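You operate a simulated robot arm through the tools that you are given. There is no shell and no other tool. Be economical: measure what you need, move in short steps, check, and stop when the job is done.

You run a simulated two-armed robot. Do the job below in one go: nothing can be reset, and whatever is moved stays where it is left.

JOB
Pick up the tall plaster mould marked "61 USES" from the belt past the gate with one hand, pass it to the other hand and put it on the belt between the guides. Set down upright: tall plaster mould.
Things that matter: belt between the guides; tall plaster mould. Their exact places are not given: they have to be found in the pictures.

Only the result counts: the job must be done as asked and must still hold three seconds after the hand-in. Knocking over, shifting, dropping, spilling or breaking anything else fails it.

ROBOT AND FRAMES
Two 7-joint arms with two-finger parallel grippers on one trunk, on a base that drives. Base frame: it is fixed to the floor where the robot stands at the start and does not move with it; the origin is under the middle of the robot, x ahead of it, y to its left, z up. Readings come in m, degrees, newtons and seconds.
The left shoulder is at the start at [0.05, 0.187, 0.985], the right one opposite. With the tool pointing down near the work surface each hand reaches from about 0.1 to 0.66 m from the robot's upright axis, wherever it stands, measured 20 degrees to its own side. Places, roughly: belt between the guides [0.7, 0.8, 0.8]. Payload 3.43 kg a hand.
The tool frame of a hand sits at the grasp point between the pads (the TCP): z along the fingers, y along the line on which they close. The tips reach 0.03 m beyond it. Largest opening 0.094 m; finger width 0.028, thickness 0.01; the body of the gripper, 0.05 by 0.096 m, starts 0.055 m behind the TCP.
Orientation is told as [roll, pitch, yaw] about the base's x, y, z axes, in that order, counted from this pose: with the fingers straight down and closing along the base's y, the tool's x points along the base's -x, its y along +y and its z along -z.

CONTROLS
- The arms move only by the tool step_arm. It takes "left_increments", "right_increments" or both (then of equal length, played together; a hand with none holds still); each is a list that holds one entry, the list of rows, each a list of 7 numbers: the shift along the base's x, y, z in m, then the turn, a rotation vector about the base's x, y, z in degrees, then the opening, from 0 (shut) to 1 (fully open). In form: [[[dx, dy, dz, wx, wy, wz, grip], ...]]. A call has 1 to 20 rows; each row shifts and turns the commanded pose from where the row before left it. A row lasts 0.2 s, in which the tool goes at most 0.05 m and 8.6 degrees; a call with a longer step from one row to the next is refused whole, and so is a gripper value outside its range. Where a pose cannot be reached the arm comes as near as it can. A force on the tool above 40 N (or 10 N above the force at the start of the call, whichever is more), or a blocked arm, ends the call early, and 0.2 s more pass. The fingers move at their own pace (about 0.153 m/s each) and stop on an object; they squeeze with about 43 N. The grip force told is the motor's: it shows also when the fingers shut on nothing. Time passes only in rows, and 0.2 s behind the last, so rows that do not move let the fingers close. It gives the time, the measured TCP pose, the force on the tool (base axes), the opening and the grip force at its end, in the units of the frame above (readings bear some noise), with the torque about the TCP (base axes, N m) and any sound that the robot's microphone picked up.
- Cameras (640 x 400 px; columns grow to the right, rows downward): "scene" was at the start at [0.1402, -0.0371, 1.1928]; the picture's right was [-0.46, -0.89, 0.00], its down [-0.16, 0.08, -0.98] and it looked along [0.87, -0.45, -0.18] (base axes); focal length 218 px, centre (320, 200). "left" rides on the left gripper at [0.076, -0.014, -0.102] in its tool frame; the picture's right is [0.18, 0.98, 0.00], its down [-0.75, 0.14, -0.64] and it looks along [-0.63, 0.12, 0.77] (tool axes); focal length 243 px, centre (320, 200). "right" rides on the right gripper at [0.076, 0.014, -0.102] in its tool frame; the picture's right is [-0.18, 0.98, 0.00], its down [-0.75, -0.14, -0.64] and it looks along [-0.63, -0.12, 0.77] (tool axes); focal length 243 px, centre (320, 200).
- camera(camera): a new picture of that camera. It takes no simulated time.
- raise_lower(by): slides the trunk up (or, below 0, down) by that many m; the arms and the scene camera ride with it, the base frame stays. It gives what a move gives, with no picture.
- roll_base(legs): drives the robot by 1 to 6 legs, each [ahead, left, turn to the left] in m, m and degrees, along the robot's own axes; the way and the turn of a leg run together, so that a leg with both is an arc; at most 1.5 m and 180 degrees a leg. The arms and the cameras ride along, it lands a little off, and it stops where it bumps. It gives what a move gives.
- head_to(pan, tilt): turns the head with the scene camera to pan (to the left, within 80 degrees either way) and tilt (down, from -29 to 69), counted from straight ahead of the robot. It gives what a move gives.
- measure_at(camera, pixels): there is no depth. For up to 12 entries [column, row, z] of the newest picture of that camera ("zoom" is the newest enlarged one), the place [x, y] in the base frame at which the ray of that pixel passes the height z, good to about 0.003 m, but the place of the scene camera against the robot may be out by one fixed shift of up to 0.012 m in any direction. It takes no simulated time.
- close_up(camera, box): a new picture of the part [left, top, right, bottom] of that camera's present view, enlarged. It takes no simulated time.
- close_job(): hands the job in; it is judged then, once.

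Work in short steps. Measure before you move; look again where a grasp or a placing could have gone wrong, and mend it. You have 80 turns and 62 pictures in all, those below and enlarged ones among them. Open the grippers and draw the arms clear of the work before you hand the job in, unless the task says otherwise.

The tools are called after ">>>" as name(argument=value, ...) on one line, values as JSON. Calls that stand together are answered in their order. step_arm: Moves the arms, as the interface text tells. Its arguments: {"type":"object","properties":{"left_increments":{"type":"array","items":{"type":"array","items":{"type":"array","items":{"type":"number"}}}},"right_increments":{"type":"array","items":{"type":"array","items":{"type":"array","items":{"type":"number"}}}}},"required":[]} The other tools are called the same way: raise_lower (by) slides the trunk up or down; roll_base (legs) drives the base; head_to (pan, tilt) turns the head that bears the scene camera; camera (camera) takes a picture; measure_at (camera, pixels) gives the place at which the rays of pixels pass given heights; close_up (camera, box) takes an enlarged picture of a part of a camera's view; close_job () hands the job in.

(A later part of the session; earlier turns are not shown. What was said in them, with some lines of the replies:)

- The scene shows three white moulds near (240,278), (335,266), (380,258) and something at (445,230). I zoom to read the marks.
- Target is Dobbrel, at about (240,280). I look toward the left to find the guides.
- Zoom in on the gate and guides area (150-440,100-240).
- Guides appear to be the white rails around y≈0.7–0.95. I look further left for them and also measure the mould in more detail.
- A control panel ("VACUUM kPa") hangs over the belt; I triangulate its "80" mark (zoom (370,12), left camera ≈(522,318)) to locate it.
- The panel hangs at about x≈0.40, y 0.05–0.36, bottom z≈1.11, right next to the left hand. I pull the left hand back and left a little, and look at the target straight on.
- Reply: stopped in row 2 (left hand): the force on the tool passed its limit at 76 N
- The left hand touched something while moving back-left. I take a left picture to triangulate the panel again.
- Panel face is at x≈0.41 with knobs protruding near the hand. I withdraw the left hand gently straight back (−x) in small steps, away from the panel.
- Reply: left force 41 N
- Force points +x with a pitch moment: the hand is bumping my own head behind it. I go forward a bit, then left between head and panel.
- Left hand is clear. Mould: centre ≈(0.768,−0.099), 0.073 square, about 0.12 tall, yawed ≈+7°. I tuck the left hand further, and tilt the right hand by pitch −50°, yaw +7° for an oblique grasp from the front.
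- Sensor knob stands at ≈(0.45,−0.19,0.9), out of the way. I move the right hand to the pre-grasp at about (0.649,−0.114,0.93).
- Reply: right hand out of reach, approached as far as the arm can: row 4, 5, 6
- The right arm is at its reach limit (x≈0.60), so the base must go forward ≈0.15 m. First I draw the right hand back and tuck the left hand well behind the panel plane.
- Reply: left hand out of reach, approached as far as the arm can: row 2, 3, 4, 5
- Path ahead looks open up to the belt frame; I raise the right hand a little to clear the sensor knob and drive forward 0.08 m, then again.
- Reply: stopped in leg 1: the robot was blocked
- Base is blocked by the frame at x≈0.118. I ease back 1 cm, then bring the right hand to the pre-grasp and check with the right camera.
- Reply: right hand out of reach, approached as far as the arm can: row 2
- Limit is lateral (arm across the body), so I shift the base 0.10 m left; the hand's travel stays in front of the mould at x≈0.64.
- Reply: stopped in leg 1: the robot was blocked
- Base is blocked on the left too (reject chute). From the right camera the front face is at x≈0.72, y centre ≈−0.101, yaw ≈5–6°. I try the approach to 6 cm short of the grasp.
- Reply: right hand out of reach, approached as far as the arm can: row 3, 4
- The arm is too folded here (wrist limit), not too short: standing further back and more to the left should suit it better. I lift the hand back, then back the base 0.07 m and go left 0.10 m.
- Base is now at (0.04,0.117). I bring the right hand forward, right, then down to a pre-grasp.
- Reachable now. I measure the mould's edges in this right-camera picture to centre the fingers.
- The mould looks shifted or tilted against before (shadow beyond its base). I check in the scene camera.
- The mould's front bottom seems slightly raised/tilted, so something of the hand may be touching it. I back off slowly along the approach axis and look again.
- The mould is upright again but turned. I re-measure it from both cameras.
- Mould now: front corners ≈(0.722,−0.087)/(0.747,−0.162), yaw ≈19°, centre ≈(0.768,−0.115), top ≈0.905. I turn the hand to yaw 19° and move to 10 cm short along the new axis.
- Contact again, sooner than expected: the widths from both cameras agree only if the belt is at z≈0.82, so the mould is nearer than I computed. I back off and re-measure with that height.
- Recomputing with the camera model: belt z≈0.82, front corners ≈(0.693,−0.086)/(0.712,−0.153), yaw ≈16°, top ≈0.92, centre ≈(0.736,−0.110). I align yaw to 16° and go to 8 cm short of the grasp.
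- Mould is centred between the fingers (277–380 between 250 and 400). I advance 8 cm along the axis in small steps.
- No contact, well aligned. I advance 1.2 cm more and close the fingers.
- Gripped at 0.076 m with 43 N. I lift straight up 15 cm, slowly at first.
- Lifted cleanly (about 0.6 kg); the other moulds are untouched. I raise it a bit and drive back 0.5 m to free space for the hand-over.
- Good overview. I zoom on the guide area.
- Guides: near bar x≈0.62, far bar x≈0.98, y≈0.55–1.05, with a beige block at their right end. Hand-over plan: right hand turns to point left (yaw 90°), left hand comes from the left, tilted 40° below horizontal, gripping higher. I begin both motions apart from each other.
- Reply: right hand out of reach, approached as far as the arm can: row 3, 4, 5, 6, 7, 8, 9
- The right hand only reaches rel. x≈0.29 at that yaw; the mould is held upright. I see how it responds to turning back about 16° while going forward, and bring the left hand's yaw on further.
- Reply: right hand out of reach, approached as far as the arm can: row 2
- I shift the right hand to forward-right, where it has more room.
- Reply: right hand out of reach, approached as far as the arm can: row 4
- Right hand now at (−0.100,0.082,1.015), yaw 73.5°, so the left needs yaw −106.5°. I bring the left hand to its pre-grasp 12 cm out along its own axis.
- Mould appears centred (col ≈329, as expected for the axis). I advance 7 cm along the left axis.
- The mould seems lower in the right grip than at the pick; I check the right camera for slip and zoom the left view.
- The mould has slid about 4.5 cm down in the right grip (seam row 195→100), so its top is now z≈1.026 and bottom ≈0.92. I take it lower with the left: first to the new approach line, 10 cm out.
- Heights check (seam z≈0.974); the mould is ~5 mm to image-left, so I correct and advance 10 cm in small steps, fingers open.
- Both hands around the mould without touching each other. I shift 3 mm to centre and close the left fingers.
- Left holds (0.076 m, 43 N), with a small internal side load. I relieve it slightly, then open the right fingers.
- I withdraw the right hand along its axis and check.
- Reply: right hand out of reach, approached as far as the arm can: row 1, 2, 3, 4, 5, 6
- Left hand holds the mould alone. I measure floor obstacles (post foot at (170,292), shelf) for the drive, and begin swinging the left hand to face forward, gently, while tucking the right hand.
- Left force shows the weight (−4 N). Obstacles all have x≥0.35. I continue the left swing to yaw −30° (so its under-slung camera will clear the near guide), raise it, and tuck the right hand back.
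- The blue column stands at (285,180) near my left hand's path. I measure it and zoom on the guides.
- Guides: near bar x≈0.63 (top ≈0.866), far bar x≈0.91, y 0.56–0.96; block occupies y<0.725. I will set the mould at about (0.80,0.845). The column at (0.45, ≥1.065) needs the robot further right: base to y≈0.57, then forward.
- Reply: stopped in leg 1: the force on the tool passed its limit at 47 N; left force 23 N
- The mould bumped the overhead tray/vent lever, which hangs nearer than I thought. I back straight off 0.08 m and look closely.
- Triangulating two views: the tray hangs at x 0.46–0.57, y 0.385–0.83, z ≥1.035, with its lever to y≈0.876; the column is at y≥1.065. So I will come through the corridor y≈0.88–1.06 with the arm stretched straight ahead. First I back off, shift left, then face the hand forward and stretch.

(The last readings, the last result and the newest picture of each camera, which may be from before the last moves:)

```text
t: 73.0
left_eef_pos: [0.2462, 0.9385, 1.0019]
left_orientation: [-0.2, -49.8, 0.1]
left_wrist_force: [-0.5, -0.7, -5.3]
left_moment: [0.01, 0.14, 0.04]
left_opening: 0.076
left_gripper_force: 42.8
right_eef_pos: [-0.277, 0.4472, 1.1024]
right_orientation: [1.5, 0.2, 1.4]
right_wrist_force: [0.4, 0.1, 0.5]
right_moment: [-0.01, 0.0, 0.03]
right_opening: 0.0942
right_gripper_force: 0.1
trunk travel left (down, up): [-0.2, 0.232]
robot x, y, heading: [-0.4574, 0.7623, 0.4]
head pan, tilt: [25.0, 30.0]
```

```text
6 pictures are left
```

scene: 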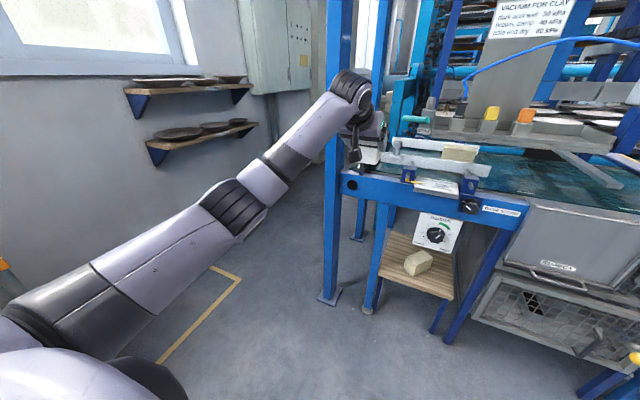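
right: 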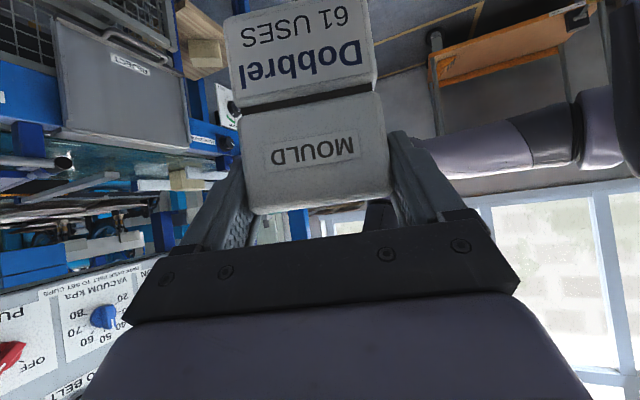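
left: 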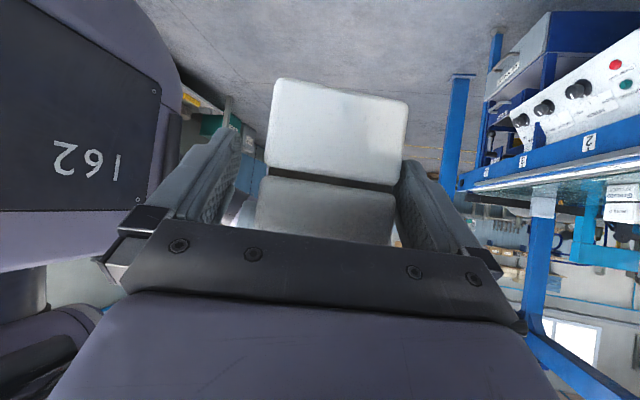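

Arm stretched; but the elbow (≈y 1.10) would meet the column. I move the hand further left relative to the base (+0.15 y, +0.05 x) and shift the base right by 0.15, so the elbow comes in to y≈1.0.

>>> step_arm(left_increments=[[[0.005, 0.01, 0, 0, 0, 0, 0], [0.008, 0.02, 0, 0, 0, 0, 0], [0.008, 0.025, 0, 0, 0, 0, 0], [0.008, 0.025, 0, 0, 0, 0, 0], [0.008, 0.025, 0, 0, 0, 0, 0], [0.008, 0.025, 0, 0, 0, 0, 0], [0.005, 0.02, 0, 0, 0, 0, 0], [0, 0, 0, 0, 0, 0, 0]]])

>>> roll_base(legs=[[0, -0.155, -0.4], [0.17, 0, 0]])

>>> camera(camera="scene")

```text
t: 74.8
left_eef_pos: [0.2963, 1.0892, 1.0013]
left_orientation: [-0.3, -49.7, 0.0]
left_wrist_force: [-0.5, -0.2, -5.8]
left_moment: [0.03, 0.17, 0.0]
left_opening: 0.0761
left_gripper_force: 43.3
right_eef_pos: [-0.2768, 0.4473, 1.1023]
right_orientation: [1.5, 0.0, 1.4]
right_wrist_force: [0.4, -0.5, 0.4]
right_moment: [0.0, 0.0, 0.01]
right_opening: 0.0939
right_gripper_force: 0.1
trunk travel left (down, up): [-0.2, 0.232]
robot x, y, heading: [-0.4521, 0.7595, 0.4]
head pan, tilt: [25.0, 30.0]
```

```text
t: 77.8
left_eef_pos: [0.4693, 0.9301, 1.0006]
left_orientation: [-0.4, -49.6, -0.3]
left_wrist_force: [1.6, 9.6, -5.3]
left_moment: [-0.28, 0.22, -0.1]
left_opening: 0.076
left_gripper_force: 43.0
right_eef_pos: [-0.109, 0.2931, 1.1039]
right_orientation: [1.4, 0.1, 0.9]
right_wrist_force: [-0.2, -0.8, 0.9]
right_moment: [-0.01, -0.02, 0.0]
right_opening: 0.0937
right_gripper_force: 0.1
trunk travel left (down, up): [-0.2, 0.232]
robot x, y, heading: [-0.2837, 0.6083, -0.0]
head pan, tilt: [25.0, 30.0]
```

```text
5 pictures are left
```

scene: 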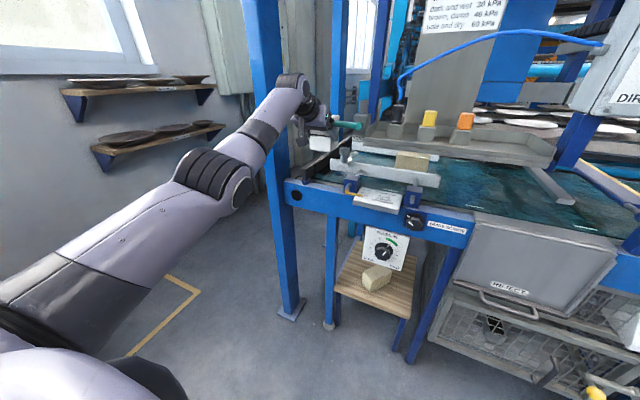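

The hand grazes the teal lever (9.6 N in +y). I shift the hand 2.5 cm left and continue forward in short legs.

>>> step_arm(left_increments=[[[0, 0.013, 0, 0, 0, 0, 0], [0, 0.013, 0, 0, 0, 0, 0], [0, 0, 0, 0, 0, 0, 0]]])

>>> roll_base(legs=[[0.1, 0, 0]])

```text
t: 78.7
left_eef_pos: [0.4687, 0.9555, 1.0007]
left_orientation: [-0.2, -49.7, -0.3]
left_wrist_force: [-0.1, 0.2, -4.7]
left_moment: [0.01, 0.1, 0.03]
left_opening: 0.0764
left_gripper_force: 43.0
right_eef_pos: [-0.1086, 0.2915, 1.1026]
right_orientation: [1.5, 0.1, 0.9]
right_wrist_force: [-1.1, 0.0, -0.1]
right_moment: [0.02, -0.01, 0.01]
right_opening: 0.0942
right_gripper_force: 0.1
trunk travel left (down, up): [-0.2, 0.232]
robot x, y, heading: [-0.2838, 0.6132, -0.2]
head pan, tilt: [25.0, 30.0]
```

```text
t: 79.8
left_eef_pos: [0.5693, 0.9554, 1.0007]
left_orientation: [-0.2, -49.8, -0.4]
left_wrist_force: [0.4, -0.8, -5.6]
left_moment: [0.02, 0.17, 0.02]
left_opening: 0.0762
left_gripper_force: 43.2
right_eef_pos: [-0.009, 0.2918, 1.1016]
right_orientation: [1.5, 0.2, 0.9]
right_wrist_force: [-0.4, -0.6, 0.3]
right_moment: [0.02, 0.03, 0.0]
right_opening: 0.0939
right_gripper_force: 0.1
trunk travel left (down, up): [-0.2, 0.232]
robot x, y, heading: [-0.1875, 0.608, 0.0]
head pan, tilt: [25.0, 30.0]
```

Free again (forces are just the weight). I continue forward in 0.1 m legs.

>>> roll_base(legs=[[0.1, 0, 0]])

>>> roll_base(legs=[[0.06, 0, 0]])

>>> camera(camera="scene")

```text
t: 81.0
left_eef_pos: [0.6687, 0.9548, 1.0004]
left_orientation: [-0.3, -49.7, -0.3]
left_wrist_force: [-0.2, -0.1, -5.6]
left_moment: [-0.01, 0.16, 0.0]
left_opening: 0.0762
left_gripper_force: 43.1
right_eef_pos: [0.0907, 0.2916, 1.1022]
right_orientation: [1.4, 0.1, 0.9]
right_wrist_force: [-0.2, -1.1, -0.4]
right_moment: [0.04, 0.0, 0.01]
right_opening: 0.0942
right_gripper_force: 0.0
trunk travel left (down, up): [-0.2, 0.232]
robot x, y, heading: [-0.0846, 0.6112, 0.1]
head pan, tilt: [25.0, 30.0]
```

```text
t: 81.9
left_eef_pos: [0.7283, 0.9551, 0.9999]
left_orientation: [-0.2, -49.6, -0.4]
left_wrist_force: [0.2, 0.7, -5.3]
left_moment: [-0.01, 0.13, 0.0]
left_opening: 0.076
left_gripper_force: 42.7
right_eef_pos: [0.1501, 0.2912, 1.1024]
right_orientation: [1.5, 0.1, 1.0]
right_wrist_force: [-0.1, 0.4, 0.3]
right_moment: [-0.01, -0.02, 0.01]
right_opening: 0.0938
right_gripper_force: 0.0
trunk travel left (down, up): [-0.2, 0.232]
robot x, y, heading: [-0.0231, 0.6036, 0.1]
head pan, tilt: [25.0, 30.0]
```

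```text
4 pictures are left
```

scene: 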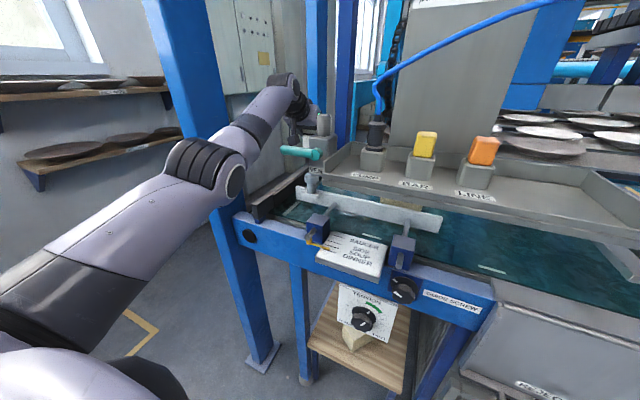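

The arm passes clear of column and tray. I stretch the hand to about (0.785, 0.90), staying high.

>>> step_arm(left_increments=[[[0.01, 0, 0, 0, 0, 0, 0], [0.015, -0.01, 0, 0, 0, 0, 0], [0.012, -0.015, 0, 0, 0, 0, 0], [0.01, -0.015, 0, 0, 0, 0, 0], [0.01, -0.015, 0, 0, 0, 0, 0], [0, 0, 0, 0, 0, 0, 0]]])

>>> camera(camera="left")

```text
t: 83.3
left_eef_pos: [0.7367, 0.9049, 0.995]
left_orientation: [-0.8, -50.2, 0.6]
left_wrist_force: [0.2, 0.0, -5.1]
left_moment: [0.01, 0.14, 0.0]
left_opening: 0.076
left_gripper_force: 42.8
left hand out of reach, approached as far as the arm can: row 1, 2, 3, 4, 5
right_eef_pos: [0.1498, 0.2952, 1.1042]
right_orientation: [1.3, -0.1, 1.1]
right_wrist_force: [0.4, -0.6, -0.4]
right_moment: [0.02, -0.03, -0.01]
right_opening: 0.094
right_gripper_force: 0.1
trunk travel left (down, up): [-0.2, 0.232]
robot x, y, heading: [-0.0267, 0.6083, 0.2]
head pan, tilt: [25.0, 30.0]
```

```text
3 pictures are left
```

left: 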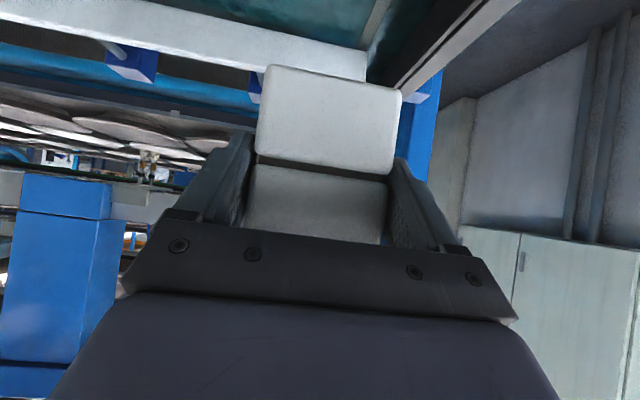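

Reach ends at x≈0.737, so the base must go a bit further: forward 0.045, right 0.015.

>>> roll_base(legs=[[0.045, -0.015, 0]])

>>> measure_at(camera="left", pixels=[[368, 80, 0.82], [366, 52, 0.86], [366, 52, 0.82], [200, 60, 0.82], [200, 20, 0.86]])

```text
t: 84.0
left_eef_pos: [0.7356, 0.9072, 0.996]
left_orientation: [-0.4, -50.4, 0.6]
left_wrist_force: [0.5, 0.0, -6.4]
left_moment: [0.0, 0.11, 0.07]
left_opening: 0.0765
left_gripper_force: 43.5
right_eef_pos: [0.1508, 0.2934, 1.103]
right_orientation: [1.5, -0.1, 1.2]
right_wrist_force: [0.2, -0.8, 1.4]
right_moment: [0.0, 0.02, 0.0]
right_opening: 0.0939
right_gripper_force: 0.1
trunk travel left (down, up): [-0.2, 0.232]
robot x, y, heading: [-0.0272, 0.6092, 0.1]
head pan, tilt: [25.0, 30.0]
stopped in leg 1: the robot was blocked; the commanded pose is now the measured one
```

```text
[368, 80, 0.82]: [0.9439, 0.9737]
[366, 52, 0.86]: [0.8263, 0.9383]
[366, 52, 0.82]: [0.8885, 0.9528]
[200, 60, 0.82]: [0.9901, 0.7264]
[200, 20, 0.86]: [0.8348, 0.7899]
```

The base is blocked here. Turning the robot right would bring the left shoulder forward ≈1.5 cm per 5°; I back 1 cm, move the hand left 6 cm and turn right 5° to compensate.

>>> roll_base(legs=[[-0.015, 0, 0]])

>>> step_arm(left_increments=[[[-0.01, 0.02, 0, 0, 0, 0, 0], [-0.005, 0.02, 0, 0, 0, 0, 0], [0, 0.02, 0, 0, 0, 0, 0], [0, 0, 0, 0, 0, 0, 0]]])

>>> roll_base(legs=[[0, 0, -5]])

```text
t: 84.8
left_eef_pos: [0.7237, 0.9041, 0.9945]
left_orientation: [-0.5, -50.2, 0.5]
left_wrist_force: [0.8, -0.4, -4.7]
left_moment: [0.02, 0.14, 0.02]
left_opening: 0.0763
left_gripper_force: 43.0
right_eef_pos: [0.1358, 0.2926, 1.1032]
right_orientation: [1.5, 0.0, 1.1]
right_wrist_force: [0.5, -0.2, -0.2]
right_moment: [0.02, 0.01, 0.03]
right_opening: 0.0939
right_gripper_force: 0.1
trunk travel left (down, up): [-0.2, 0.232]
robot x, y, heading: [-0.0427, 0.6078, 0.3]
head pan, tilt: [25.0, 30.0]
```

```text
t: 85.8
left_eef_pos: [0.7074, 0.9652, 0.9918]
left_orientation: [-0.6, -50.0, 0.5]
left_wrist_force: [-1.5, 0.1, -5.5]
left_moment: [-0.01, 0.16, 0.02]
left_opening: 0.0762
left_gripper_force: 42.4
right_eef_pos: [0.1363, 0.2922, 1.1028]
right_orientation: [1.5, 0.1, 1.1]
right_wrist_force: [0.6, -0.5, 0.6]
right_moment: [-0.02, 0.03, 0.01]
right_opening: 0.0942
right_gripper_force: 0.0
trunk travel left (down, up): [-0.2, 0.232]
robot x, y, heading: [-0.0379, 0.6074, 0.3]
head pan, tilt: [25.0, 30.0]
```

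```text
t: 86.6
left_eef_pos: [0.7343, 0.9038, 0.9936]
left_orientation: [-0.8, -50.2, -3.8]
left_wrist_force: [-0.4, 0.6, -5.2]
left_moment: [0.0, 0.15, 0.01]
left_opening: 0.0763
left_gripper_force: 42.9
right_eef_pos: [0.1079, 0.2822, 1.1041]
right_orientation: [1.4, 0.0, -3.7]
right_wrist_force: [0.4, 0.0, 0.2]
right_moment: [0.02, 0.04, 0.0]
right_opening: 0.0937
right_gripper_force: 0.1
trunk travel left (down, up): [-0.2, 0.232]
robot x, y, heading: [-0.0424, 0.6104, -4.7]
head pan, tilt: [25.0, 30.0]
```

That works. Two more such increments of 7°.

>>> step_arm(left_increments=[[[-0.005, 0.025, 0, 0, 0, 0, 0], [-0.005, 0.025, 0, 0, 0, 0, 0], [-0.005, 0.025, 0, 0, 0, 0, 0], [0, 0.01, 0, 0, 0, 0, 0]]])

>>> roll_base(legs=[[0, 0, -7]])

>>> step_arm(left_increments=[[[0, 0.02, 0, 0, 0, 0, 0], [0, 0.02, 0, 0, 0, 0, 0], [0, 0.02, 0, 0, 0, 0, 0]]])

```text
t: 87.6
left_eef_pos: [0.7195, 0.9863, 0.9927]
left_orientation: [-0.5, -50.0, -4.2]
left_wrist_force: [-0.3, -0.3, -5.3]
left_moment: [0.0, 0.15, -0.04]
left_opening: 0.0762
left_gripper_force: 43.4
right_eef_pos: [0.1088, 0.2785, 1.1024]
right_orientation: [1.6, 0.1, -3.7]
right_wrist_force: [-0.4, -0.3, 0.8]
right_moment: [0.03, -0.03, 0.01]
right_opening: 0.0937
right_gripper_force: 0.1
trunk travel left (down, up): [-0.2, 0.232]
robot x, y, heading: [-0.0392, 0.6051, -4.6]
head pan, tilt: [25.0, 30.0]
```

```text
t: 88.7
left_eef_pos: [0.7558, 0.9111, 0.9898]
left_orientation: [-0.9, -49.6, -9.4]
left_wrist_force: [0.1, -0.4, -4.9]
left_moment: [0.02, 0.11, 0.02]
left_opening: 0.0763
left_gripper_force: 43.0
right_eef_pos: [0.0709, 0.2653, 1.1028]
right_orientation: [1.7, 0.1, -10.1]
right_wrist_force: [-0.3, -0.6, 0.4]
right_moment: [-0.04, -0.01, 0.01]
right_opening: 0.0941
right_gripper_force: 0.0
trunk travel left (down, up): [-0.2, 0.232]
robot x, y, heading: [-0.0414, 0.6062, -10.7]
head pan, tilt: [25.0, 30.0]
stopped in leg 1: the robot was blocked; the commanded pose is now the measured one
```

```text
t: 89.5
left_eef_pos: [0.7519, 0.9677, 0.9901]
left_orientation: [-0.6, -49.9, -9.6]
left_wrist_force: [0.3, -0.3, -4.7]
left_moment: [0.02, 0.16, -0.01]
left_opening: 0.0763
left_gripper_force: 43.0
left hand out of reach, approached as far as the arm can: row 3
right_eef_pos: [0.0721, 0.2645, 1.1028]
right_orientation: [1.7, 0.1, -10.1]
right_wrist_force: [0.8, -0.1, -0.3]
right_moment: [-0.01, 0.01, 0.0]
right_opening: 0.094
right_gripper_force: 0.2
trunk travel left (down, up): [-0.2, 0.232]
robot x, y, heading: [-0.04, 0.6089, -11.0]
head pan, tilt: [25.0, 30.0]
```

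I now lower toward z≈0.93 with yaw to −30°, extending x as far as the arm allows.

>>> step_arm(left_increments=[[[0, -0.005, -0.012, 0, 0, -5, 0], [0.005, -0.005, -0.012, 0, 0, -5, 0], [0.008, -0.008, -0.012, 0, 0, -5, 0], [0.01, -0.01, -0.012, 0, 0, -5, 0], [0.01, -0.01, -0.012, 0, 0, 0, 0], [0, 0, 0, 0, 0, 0, 0]]])

```text
t: 90.9
left_eef_pos: [0.7474, 0.9157, 0.9212]
left_orientation: [-0.6, -49.9, -29.8]
left_wrist_force: [0.1, -0.4, -4.8]
left_moment: [0.07, 0.1, -0.02]
left_opening: 0.0761
left_gripper_force: 42.6
left hand out of reach, approached as far as the arm can: row 2, 3, 4
right_eef_pos: [0.0713, 0.2641, 1.1021]
right_orientation: [1.5, 0.2, -10.1]
right_wrist_force: [-0.4, 0.5, -1.3]
right_moment: [0.02, 0.04, -0.01]
right_opening: 0.094
right_gripper_force: 0.1
trunk travel left (down, up): [-0.2, 0.232]
robot x, y, heading: [-0.0423, 0.6106, -10.9]
head pan, tilt: [25.0, 30.0]
```

Camera still slightly overlaps the near guide's end; I gain a bit by driving forward 1.3 cm and left 0.8 cm, then lower 2 cm with a small extension.

>>> roll_base(legs=[[0.014, 0.008, 0]])

>>> step_arm(left_increments=[[[0.005, 0.003, -0.008, 0, 0, 0, 0], [0.005, 0.003, -0.008, 0, 0, 0, 0], [0, 0, 0, 0, 0, 0, 0]]])

>>> camera(camera="left")

```text
t: 91.7
left_eef_pos: [0.7636, 0.9182, 0.9208]
left_orientation: [-0.7, -49.8, -29.7]
left_wrist_force: [0.3, 0.3, -6.5]
left_moment: [0.09, 0.08, -0.01]
left_opening: 0.0763
left_gripper_force: 42.3
right_eef_pos: [0.0867, 0.2693, 1.1022]
right_orientation: [1.6, 0.1, -10.1]
right_wrist_force: [0.3, 0.4, -0.2]
right_moment: [0.0, 0.0, 0.0]
right_opening: 0.0942
right_gripper_force: 0.2
trunk travel left (down, up): [-0.2, 0.232]
robot x, y, heading: [-0.0255, 0.6129, -11.3]
head pan, tilt: [25.0, 30.0]
```

```text
t: 92.5
left_eef_pos: [0.7636, 0.9214, 0.9022]
left_orientation: [-0.7, -49.9, -29.7]
left_wrist_force: [-0.5, 0.5, -5.3]
left_moment: [0.09, 0.15, -0.02]
left_opening: 0.0761
left_gripper_force: 42.9
left hand out of reach, approached as far as the arm can: row 1, 2
right_eef_pos: [0.0858, 0.2702, 1.1028]
right_orientation: [1.6, 0.2, -10.2]
right_wrist_force: [-0.7, -0.5, 0.4]
right_moment: [0.0, 0.02, 0.01]
right_opening: 0.0937
right_gripper_force: 0.0
trunk travel left (down, up): [-0.2, 0.232]
robot x, y, heading: [-0.0259, 0.6136, -11.1]
head pan, tilt: [25.0, 30.0]
```

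```text
2 pictures are left
```

left: 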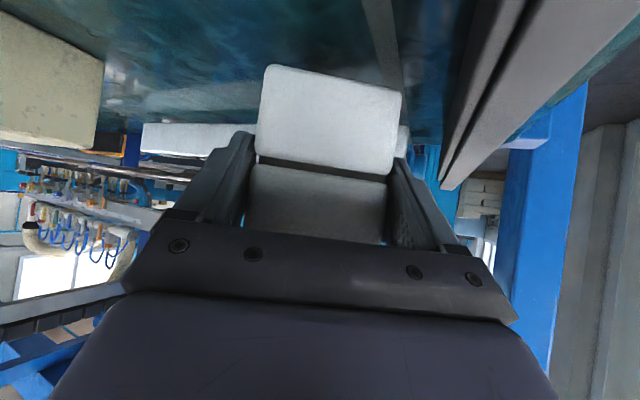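

The view shows the belt clear beneath and the camera past the near guide. I lower in small steps, watching the force.

>>> step_arm(left_increments=[[[0.002, 0, -0.005, 0, 0, 0, 0], [0, 0, -0.005, 0, 0, 0, 0], [0, 0, -0.005, 0, 0, 0, 0], [0, 0, -0.003, 0, 0, 0, 0], [0, 0, 0, 0, 0, 0, 0]]])

```text
t: 93.7
left_eef_pos: [0.7662, 0.9217, 0.884]
left_orientation: [-0.5, -49.9, -29.7]
left_wrist_force: [-0.2, 0.3, -4.8]
left_moment: [0.09, 0.11, -0.02]
left_opening: 0.0762
left_gripper_force: 43.2
right_eef_pos: [0.0862, 0.2695, 1.1018]
right_orientation: [1.5, 0.0, -10.1]
right_wrist_force: [-0.1, -0.2, 1.0]
right_moment: [-0.01, 0.01, -0.02]
right_opening: 0.094
right_gripper_force: 0.1
trunk travel left (down, up): [-0.2, 0.232]
robot x, y, heading: [-0.0257, 0.6157, -11.1]
head pan, tilt: [25.0, 30.0]
```

No contact yet (still −4.8 N weight). I continue in 3 mm steps.

>>> step_arm(left_increments=[[[0, 0, -0.003, 0, 0, 0, 0], [0, 0, -0.003, 0, 0, 0, 0], [0, 0, -0.003, 0, 0, 0, 0], [0, 0, 0, 0, 0, 0, 0]]])

```text
t: 94.7
left_eef_pos: [0.7652, 0.9215, 0.8781]
left_orientation: [-0.5, -50.1, -29.8]
left_wrist_force: [-1.9, 1.6, -0.6]
left_moment: [0.14, -0.2, 0.11]
left_opening: 0.0762
left_gripper_force: 43.0
right_eef_pos: [0.0864, 0.2704, 1.1023]
right_orientation: [1.6, 0.0, -10.2]
right_wrist_force: [-0.8, -1.0, -0.5]
right_moment: [-0.04, -0.03, -0.02]
right_opening: 0.0941
right_gripper_force: 0.2
trunk travel left (down, up): [-0.2, 0.232]
robot x, y, heading: [-0.0259, 0.6128, -11.0]
head pan, tilt: [25.0, 30.0]
```

Contact begins: the moment puts it at the mould's front bottom edge. I raise the front by ~1.5° and press 3 mm further.

>>> step_arm(left_increments=[[[0, 0, 0, -0.75, -1.3, 0, 0], [0, 0, -0.002, 0, 0, 0, 0], [0, 0, -0.002, 0, 0, 0, 0], [0, 0, 0, 0, 0, 0, 0]]])

```text
t: 95.7
left_eef_pos: [0.7657, 0.9224, 0.8815]
left_orientation: [0.2, -52.0, -30.3]
left_wrist_force: [7.4, 8.6, 32.6]
left_moment: [2.75, 5.21, -1.64]
left_opening: 0.0763
left_gripper_force: 43.1
right_eef_pos: [0.084, 0.2689, 1.1035]
right_orientation: [1.7, -0.1, -10.1]
right_wrist_force: [-0.6, -0.4, -0.6]
right_moment: [0.05, -0.01, 0.0]
right_opening: 0.094
right_gripper_force: 0.1
trunk travel left (down, up): [-0.2, 0.232]
robot x, y, heading: [-0.0278, 0.6142, -10.8]
head pan, tilt: [25.0, 30.0]
```

The moment now points behind the hand at (≈0.62,1.0): the camera touched down. I undo: raise a little, pitch back to about −48.5°, then lower to light contact.

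>>> step_arm(left_increments=[[[0, 0, 0.006, 0, 0, 0, 0], [0, 0, 0.002, 0.75, 1.3, 0, 0], [0, 0, 0, 0.75, 1.3, 0, 0], [0, 0, -0.003, 0, 0, 0, 0], [0, 0, 0, 0, 0, 0, 0]]])

```text
t: 96.9
left_eef_pos: [0.7626, 0.9182, 0.8786]
left_orientation: [-0.5, -48.7, -29.9]
left_wrist_force: [8.9, -1.1, 8.1]
left_moment: [0.0, -1.31, -0.07]
left_opening: 0.0767
left_gripper_force: 43.1
left hand out of reach, approached as far as the arm can: row 3
right_eef_pos: [0.0868, 0.27, 1.1019]
right_orientation: [1.7, 0.0, -10.1]
right_wrist_force: [-0.3, -0.1, -0.5]
right_moment: [0.0, -0.02, 0.0]
right_opening: 0.0941
right_gripper_force: 0.0
trunk travel left (down, up): [-0.2, 0.232]
robot x, y, heading: [-0.0251, 0.6186, -11.2]
head pan, tilt: [25.0, 30.0]
```

Now front-edge contact is moderate (≈13 N up at the mould's front edge). I release gently: open slightly, wait, then fully.

>>> step_arm(left_increments=[[[0, 0, 0.001, 0, 0, 0, 0], [0, 0, 0, 0, 0, 0, 0.83], [0, 0, 0, 0, 0, 0, 0.86], [0, 0, 0, 0, 0, 0, 0.92], [0, 0, 0, 0, 0, 0, 1], [0, 0, 0, 0, 0, 0, 1]]])

>>> camera(camera="left")

```text
t: 98.3
left_eef_pos: [0.762, 0.9197, 0.877]
left_orientation: [-0.6, -48.4, -29.7]
left_wrist_force: [0.3, 0.1, -1.2]
left_moment: [0.03, 0.0, 0.01]
left_opening: 0.0941
left_gripper_force: 0.0
right_eef_pos: [0.0864, 0.2691, 1.1035]
right_orientation: [1.6, 0.1, -10.1]
right_wrist_force: [0.4, -0.2, 0.6]
right_moment: [-0.02, -0.01, 0.01]
right_opening: 0.094
right_gripper_force: 0.0
trunk travel left (down, up): [-0.2, 0.232]
robot x, y, heading: [-0.0233, 0.6148, -11.0]
head pan, tilt: [25.0, 30.0]
```

```text
1 pictures are left
```

left: 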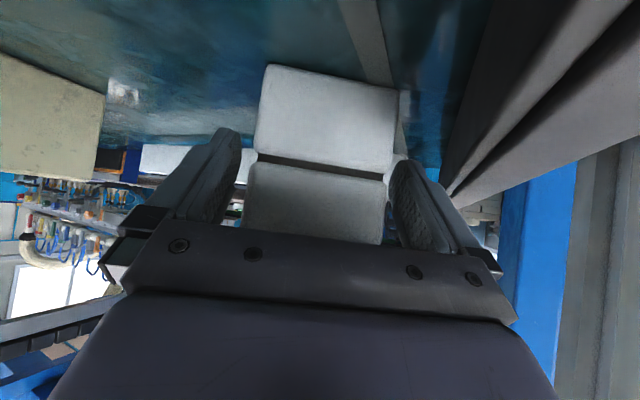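

The mould stands upright, free between the open fingers. I withdraw along the hand's axis in small steps.

>>> step_arm(left_increments=[[[-0.0065, 0.0037, 0.0066, 0, 0, 0, 1], [-0.0065, 0.0037, 0.0066, 0, 0, 0, 1], [-0.0065, 0.0037, 0.0066, 0, 0, 0, 1], [-0.0065, 0.0037, 0.0066, 0, 0, 0, 1], [-0.0065, 0.0037, 0.0066, 0, 0, 0, 1], [-0.01, 0.0057, 0.0102, 0, 0, 0, 1], [-0.01, 0.0057, 0.0102, 0, 0, 0, 1], [-0.01, 0.0057, 0.0102, 0, 0, 0, 1], [-0.005, 0, 0.03, 0, 0, 0, 1], [0, 0, 0.02, 0, 0, 0, 1]]])

```text
t: 100.5
left_eef_pos: [0.6934, 0.9554, 0.9922]
left_orientation: [-0.7, -48.5, -29.6]
left_wrist_force: [-0.6, 0.2, -1.4]
left_moment: [-0.01, 0.0, -0.01]
left_opening: 0.0941
left_gripper_force: 0.0
right_eef_pos: [0.0851, 0.2698, 1.1035]
right_orientation: [1.6, 0.0, -10.2]
right_wrist_force: [-0.1, -0.2, -0.7]
right_moment: [0.01, 0.01, 0.0]
right_opening: 0.0943
right_gripper_force: 0.1
trunk travel left (down, up): [-0.2, 0.232]
robot x, y, heading: [-0.026, 0.6174, -11.4]
head pan, tilt: [25.0, 30.0]
```

Clear, no contact. I turn the hand to yaw 0° and back out through the corridor straight along −x.

>>> step_arm(left_increments=[[[0, 0, 0.005, 0, 0, 7.5, 1], [0, 0, 0, 0, 0, 7.5, 1], [0, 0, 0, 0, 0, 7.5, 1], [0, 0, 0, 0, 0, 7.5, 1], [0, 0, 0, 0, 0, 0, 1]]])

>>> roll_base(legs=[[-0.098, -0.019, 0]])

>>> roll_base(legs=[[-0.147, -0.029, 0]])

```text
t: 101.7
left_eef_pos: [0.693, 0.9562, 0.9963]
left_orientation: [-0.6, -48.3, 0.4]
left_wrist_force: [0.9, -0.1, -0.2]
left_moment: [0.0, -0.04, -0.01]
left_opening: 0.0938
left_gripper_force: 0.1
right_eef_pos: [0.0863, 0.2697, 1.1026]
right_orientation: [1.5, 0.2, -10.0]
right_wrist_force: [0.5, -0.2, 0.0]
right_moment: [0.04, -0.03, -0.01]
right_opening: 0.094
right_gripper_force: 0.1
trunk travel left (down, up): [-0.2, 0.232]
robot x, y, heading: [-0.0265, 0.615, -10.9]
head pan, tilt: [25.0, 30.0]
```

```text
t: 102.8
left_eef_pos: [0.5922, 0.9569, 0.9981]
left_orientation: [-0.6, -48.3, 0.3]
left_wrist_force: [-0.1, 1.1, 0.0]
left_moment: [-0.04, 0.03, -0.01]
left_opening: 0.0941
left_gripper_force: 0.0
right_eef_pos: [-0.0143, 0.2706, 1.1021]
right_orientation: [1.6, 0.0, -10.2]
right_wrist_force: [-0.4, 0.2, 0.5]
right_moment: [0.02, -0.03, -0.03]
right_opening: 0.0939
right_gripper_force: 0.1
trunk travel left (down, up): [-0.2, 0.232]
robot x, y, heading: [-0.1285, 0.6136, -10.9]
head pan, tilt: [25.0, 30.0]
```

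```text
t: 104.2
left_eef_pos: [0.4424, 0.956, 0.9978]
left_orientation: [-0.7, -48.4, 0.3]
left_wrist_force: [-1.1, -1.4, 0.6]
left_moment: [0.01, -0.02, 0.0]
left_opening: 0.094
left_gripper_force: 0.1
right_eef_pos: [-0.1651, 0.27, 1.1016]
right_orientation: [1.7, 0.1, -10.1]
right_wrist_force: [-0.2, 0.6, 0.7]
right_moment: [-0.01, 0.0, -0.01]
right_opening: 0.0943
right_gripper_force: 0.1
trunk travel left (down, up): [-0.2, 0.232]
robot x, y, heading: [-0.2772, 0.6131, -11.1]
head pan, tilt: [25.0, 30.0]
```

Backed out without contact. I move back a little more and take the last picture as a close-up of the guide area.

>>> roll_base(legs=[[-0.147, -0.029, 0]])

>>> close_up(camera="scene", box=[300, 70, 540, 220])

```text
t: 105.6
left_eef_pos: [0.2912, 0.9569, 0.9964]
left_orientation: [-0.6, -48.4, 0.3]
left_wrist_force: [-0.4, 0.1, 0.4]
left_moment: [-0.02, 0.02, 0.0]
left_opening: 0.0941
left_gripper_force: 0.1
right_eef_pos: [-0.3137, 0.2692, 1.1019]
right_orientation: [1.5, 0.1, -10.0]
right_wrist_force: [-0.2, -0.1, -0.1]
right_moment: [-0.01, 0.04, 0.02]
right_opening: 0.0939
right_gripper_force: 0.0
trunk travel left (down, up): [-0.2, 0.232]
robot x, y, heading: [-0.4232, 0.6146, -11.2]
head pan, tilt: [25.0, 30.0]
```

```text
2.67 times, centred on (420, 145) of scene
```

zoom: 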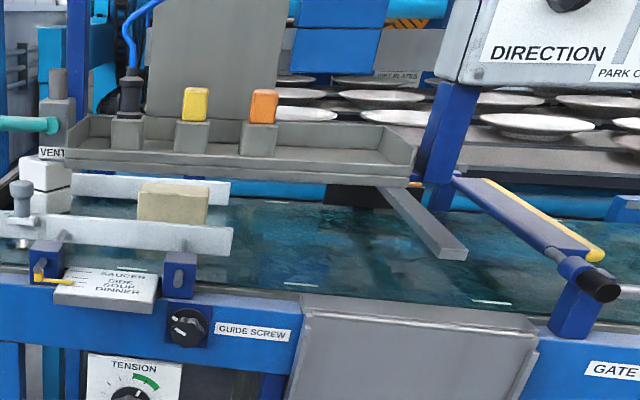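

The mould stands upright between the two guides (zoom (45,185)); both hands are open and clear. I hand the job in.

>>> close_job()

```text
The job is handed in.
```

I picked up the "61 USES" mould (Dobbrel) with the right hand, passed it to the left, and set it upright on the belt between the guides, near their left end. The job is handed in with both grippers open and clear.

- **At the pick:** I nudged the mould a few times while lining up, and once tipped it slightly before it settled upright again.
- **In the grip:** it slid about 4.5 cm down in the right hand's grip but wasn't dropped.
- **Vent lever:** on the way in, the hand and mould bumped the vent lever, or the tray it sits on, once at 47 N, and the hand grazed the lever again lightly later. I saw nothing moved in the later pictures.
- **While setting down:** the left hand's camera touched something near the guide's left end, at about 33 N. It still looked in place in the last picture.
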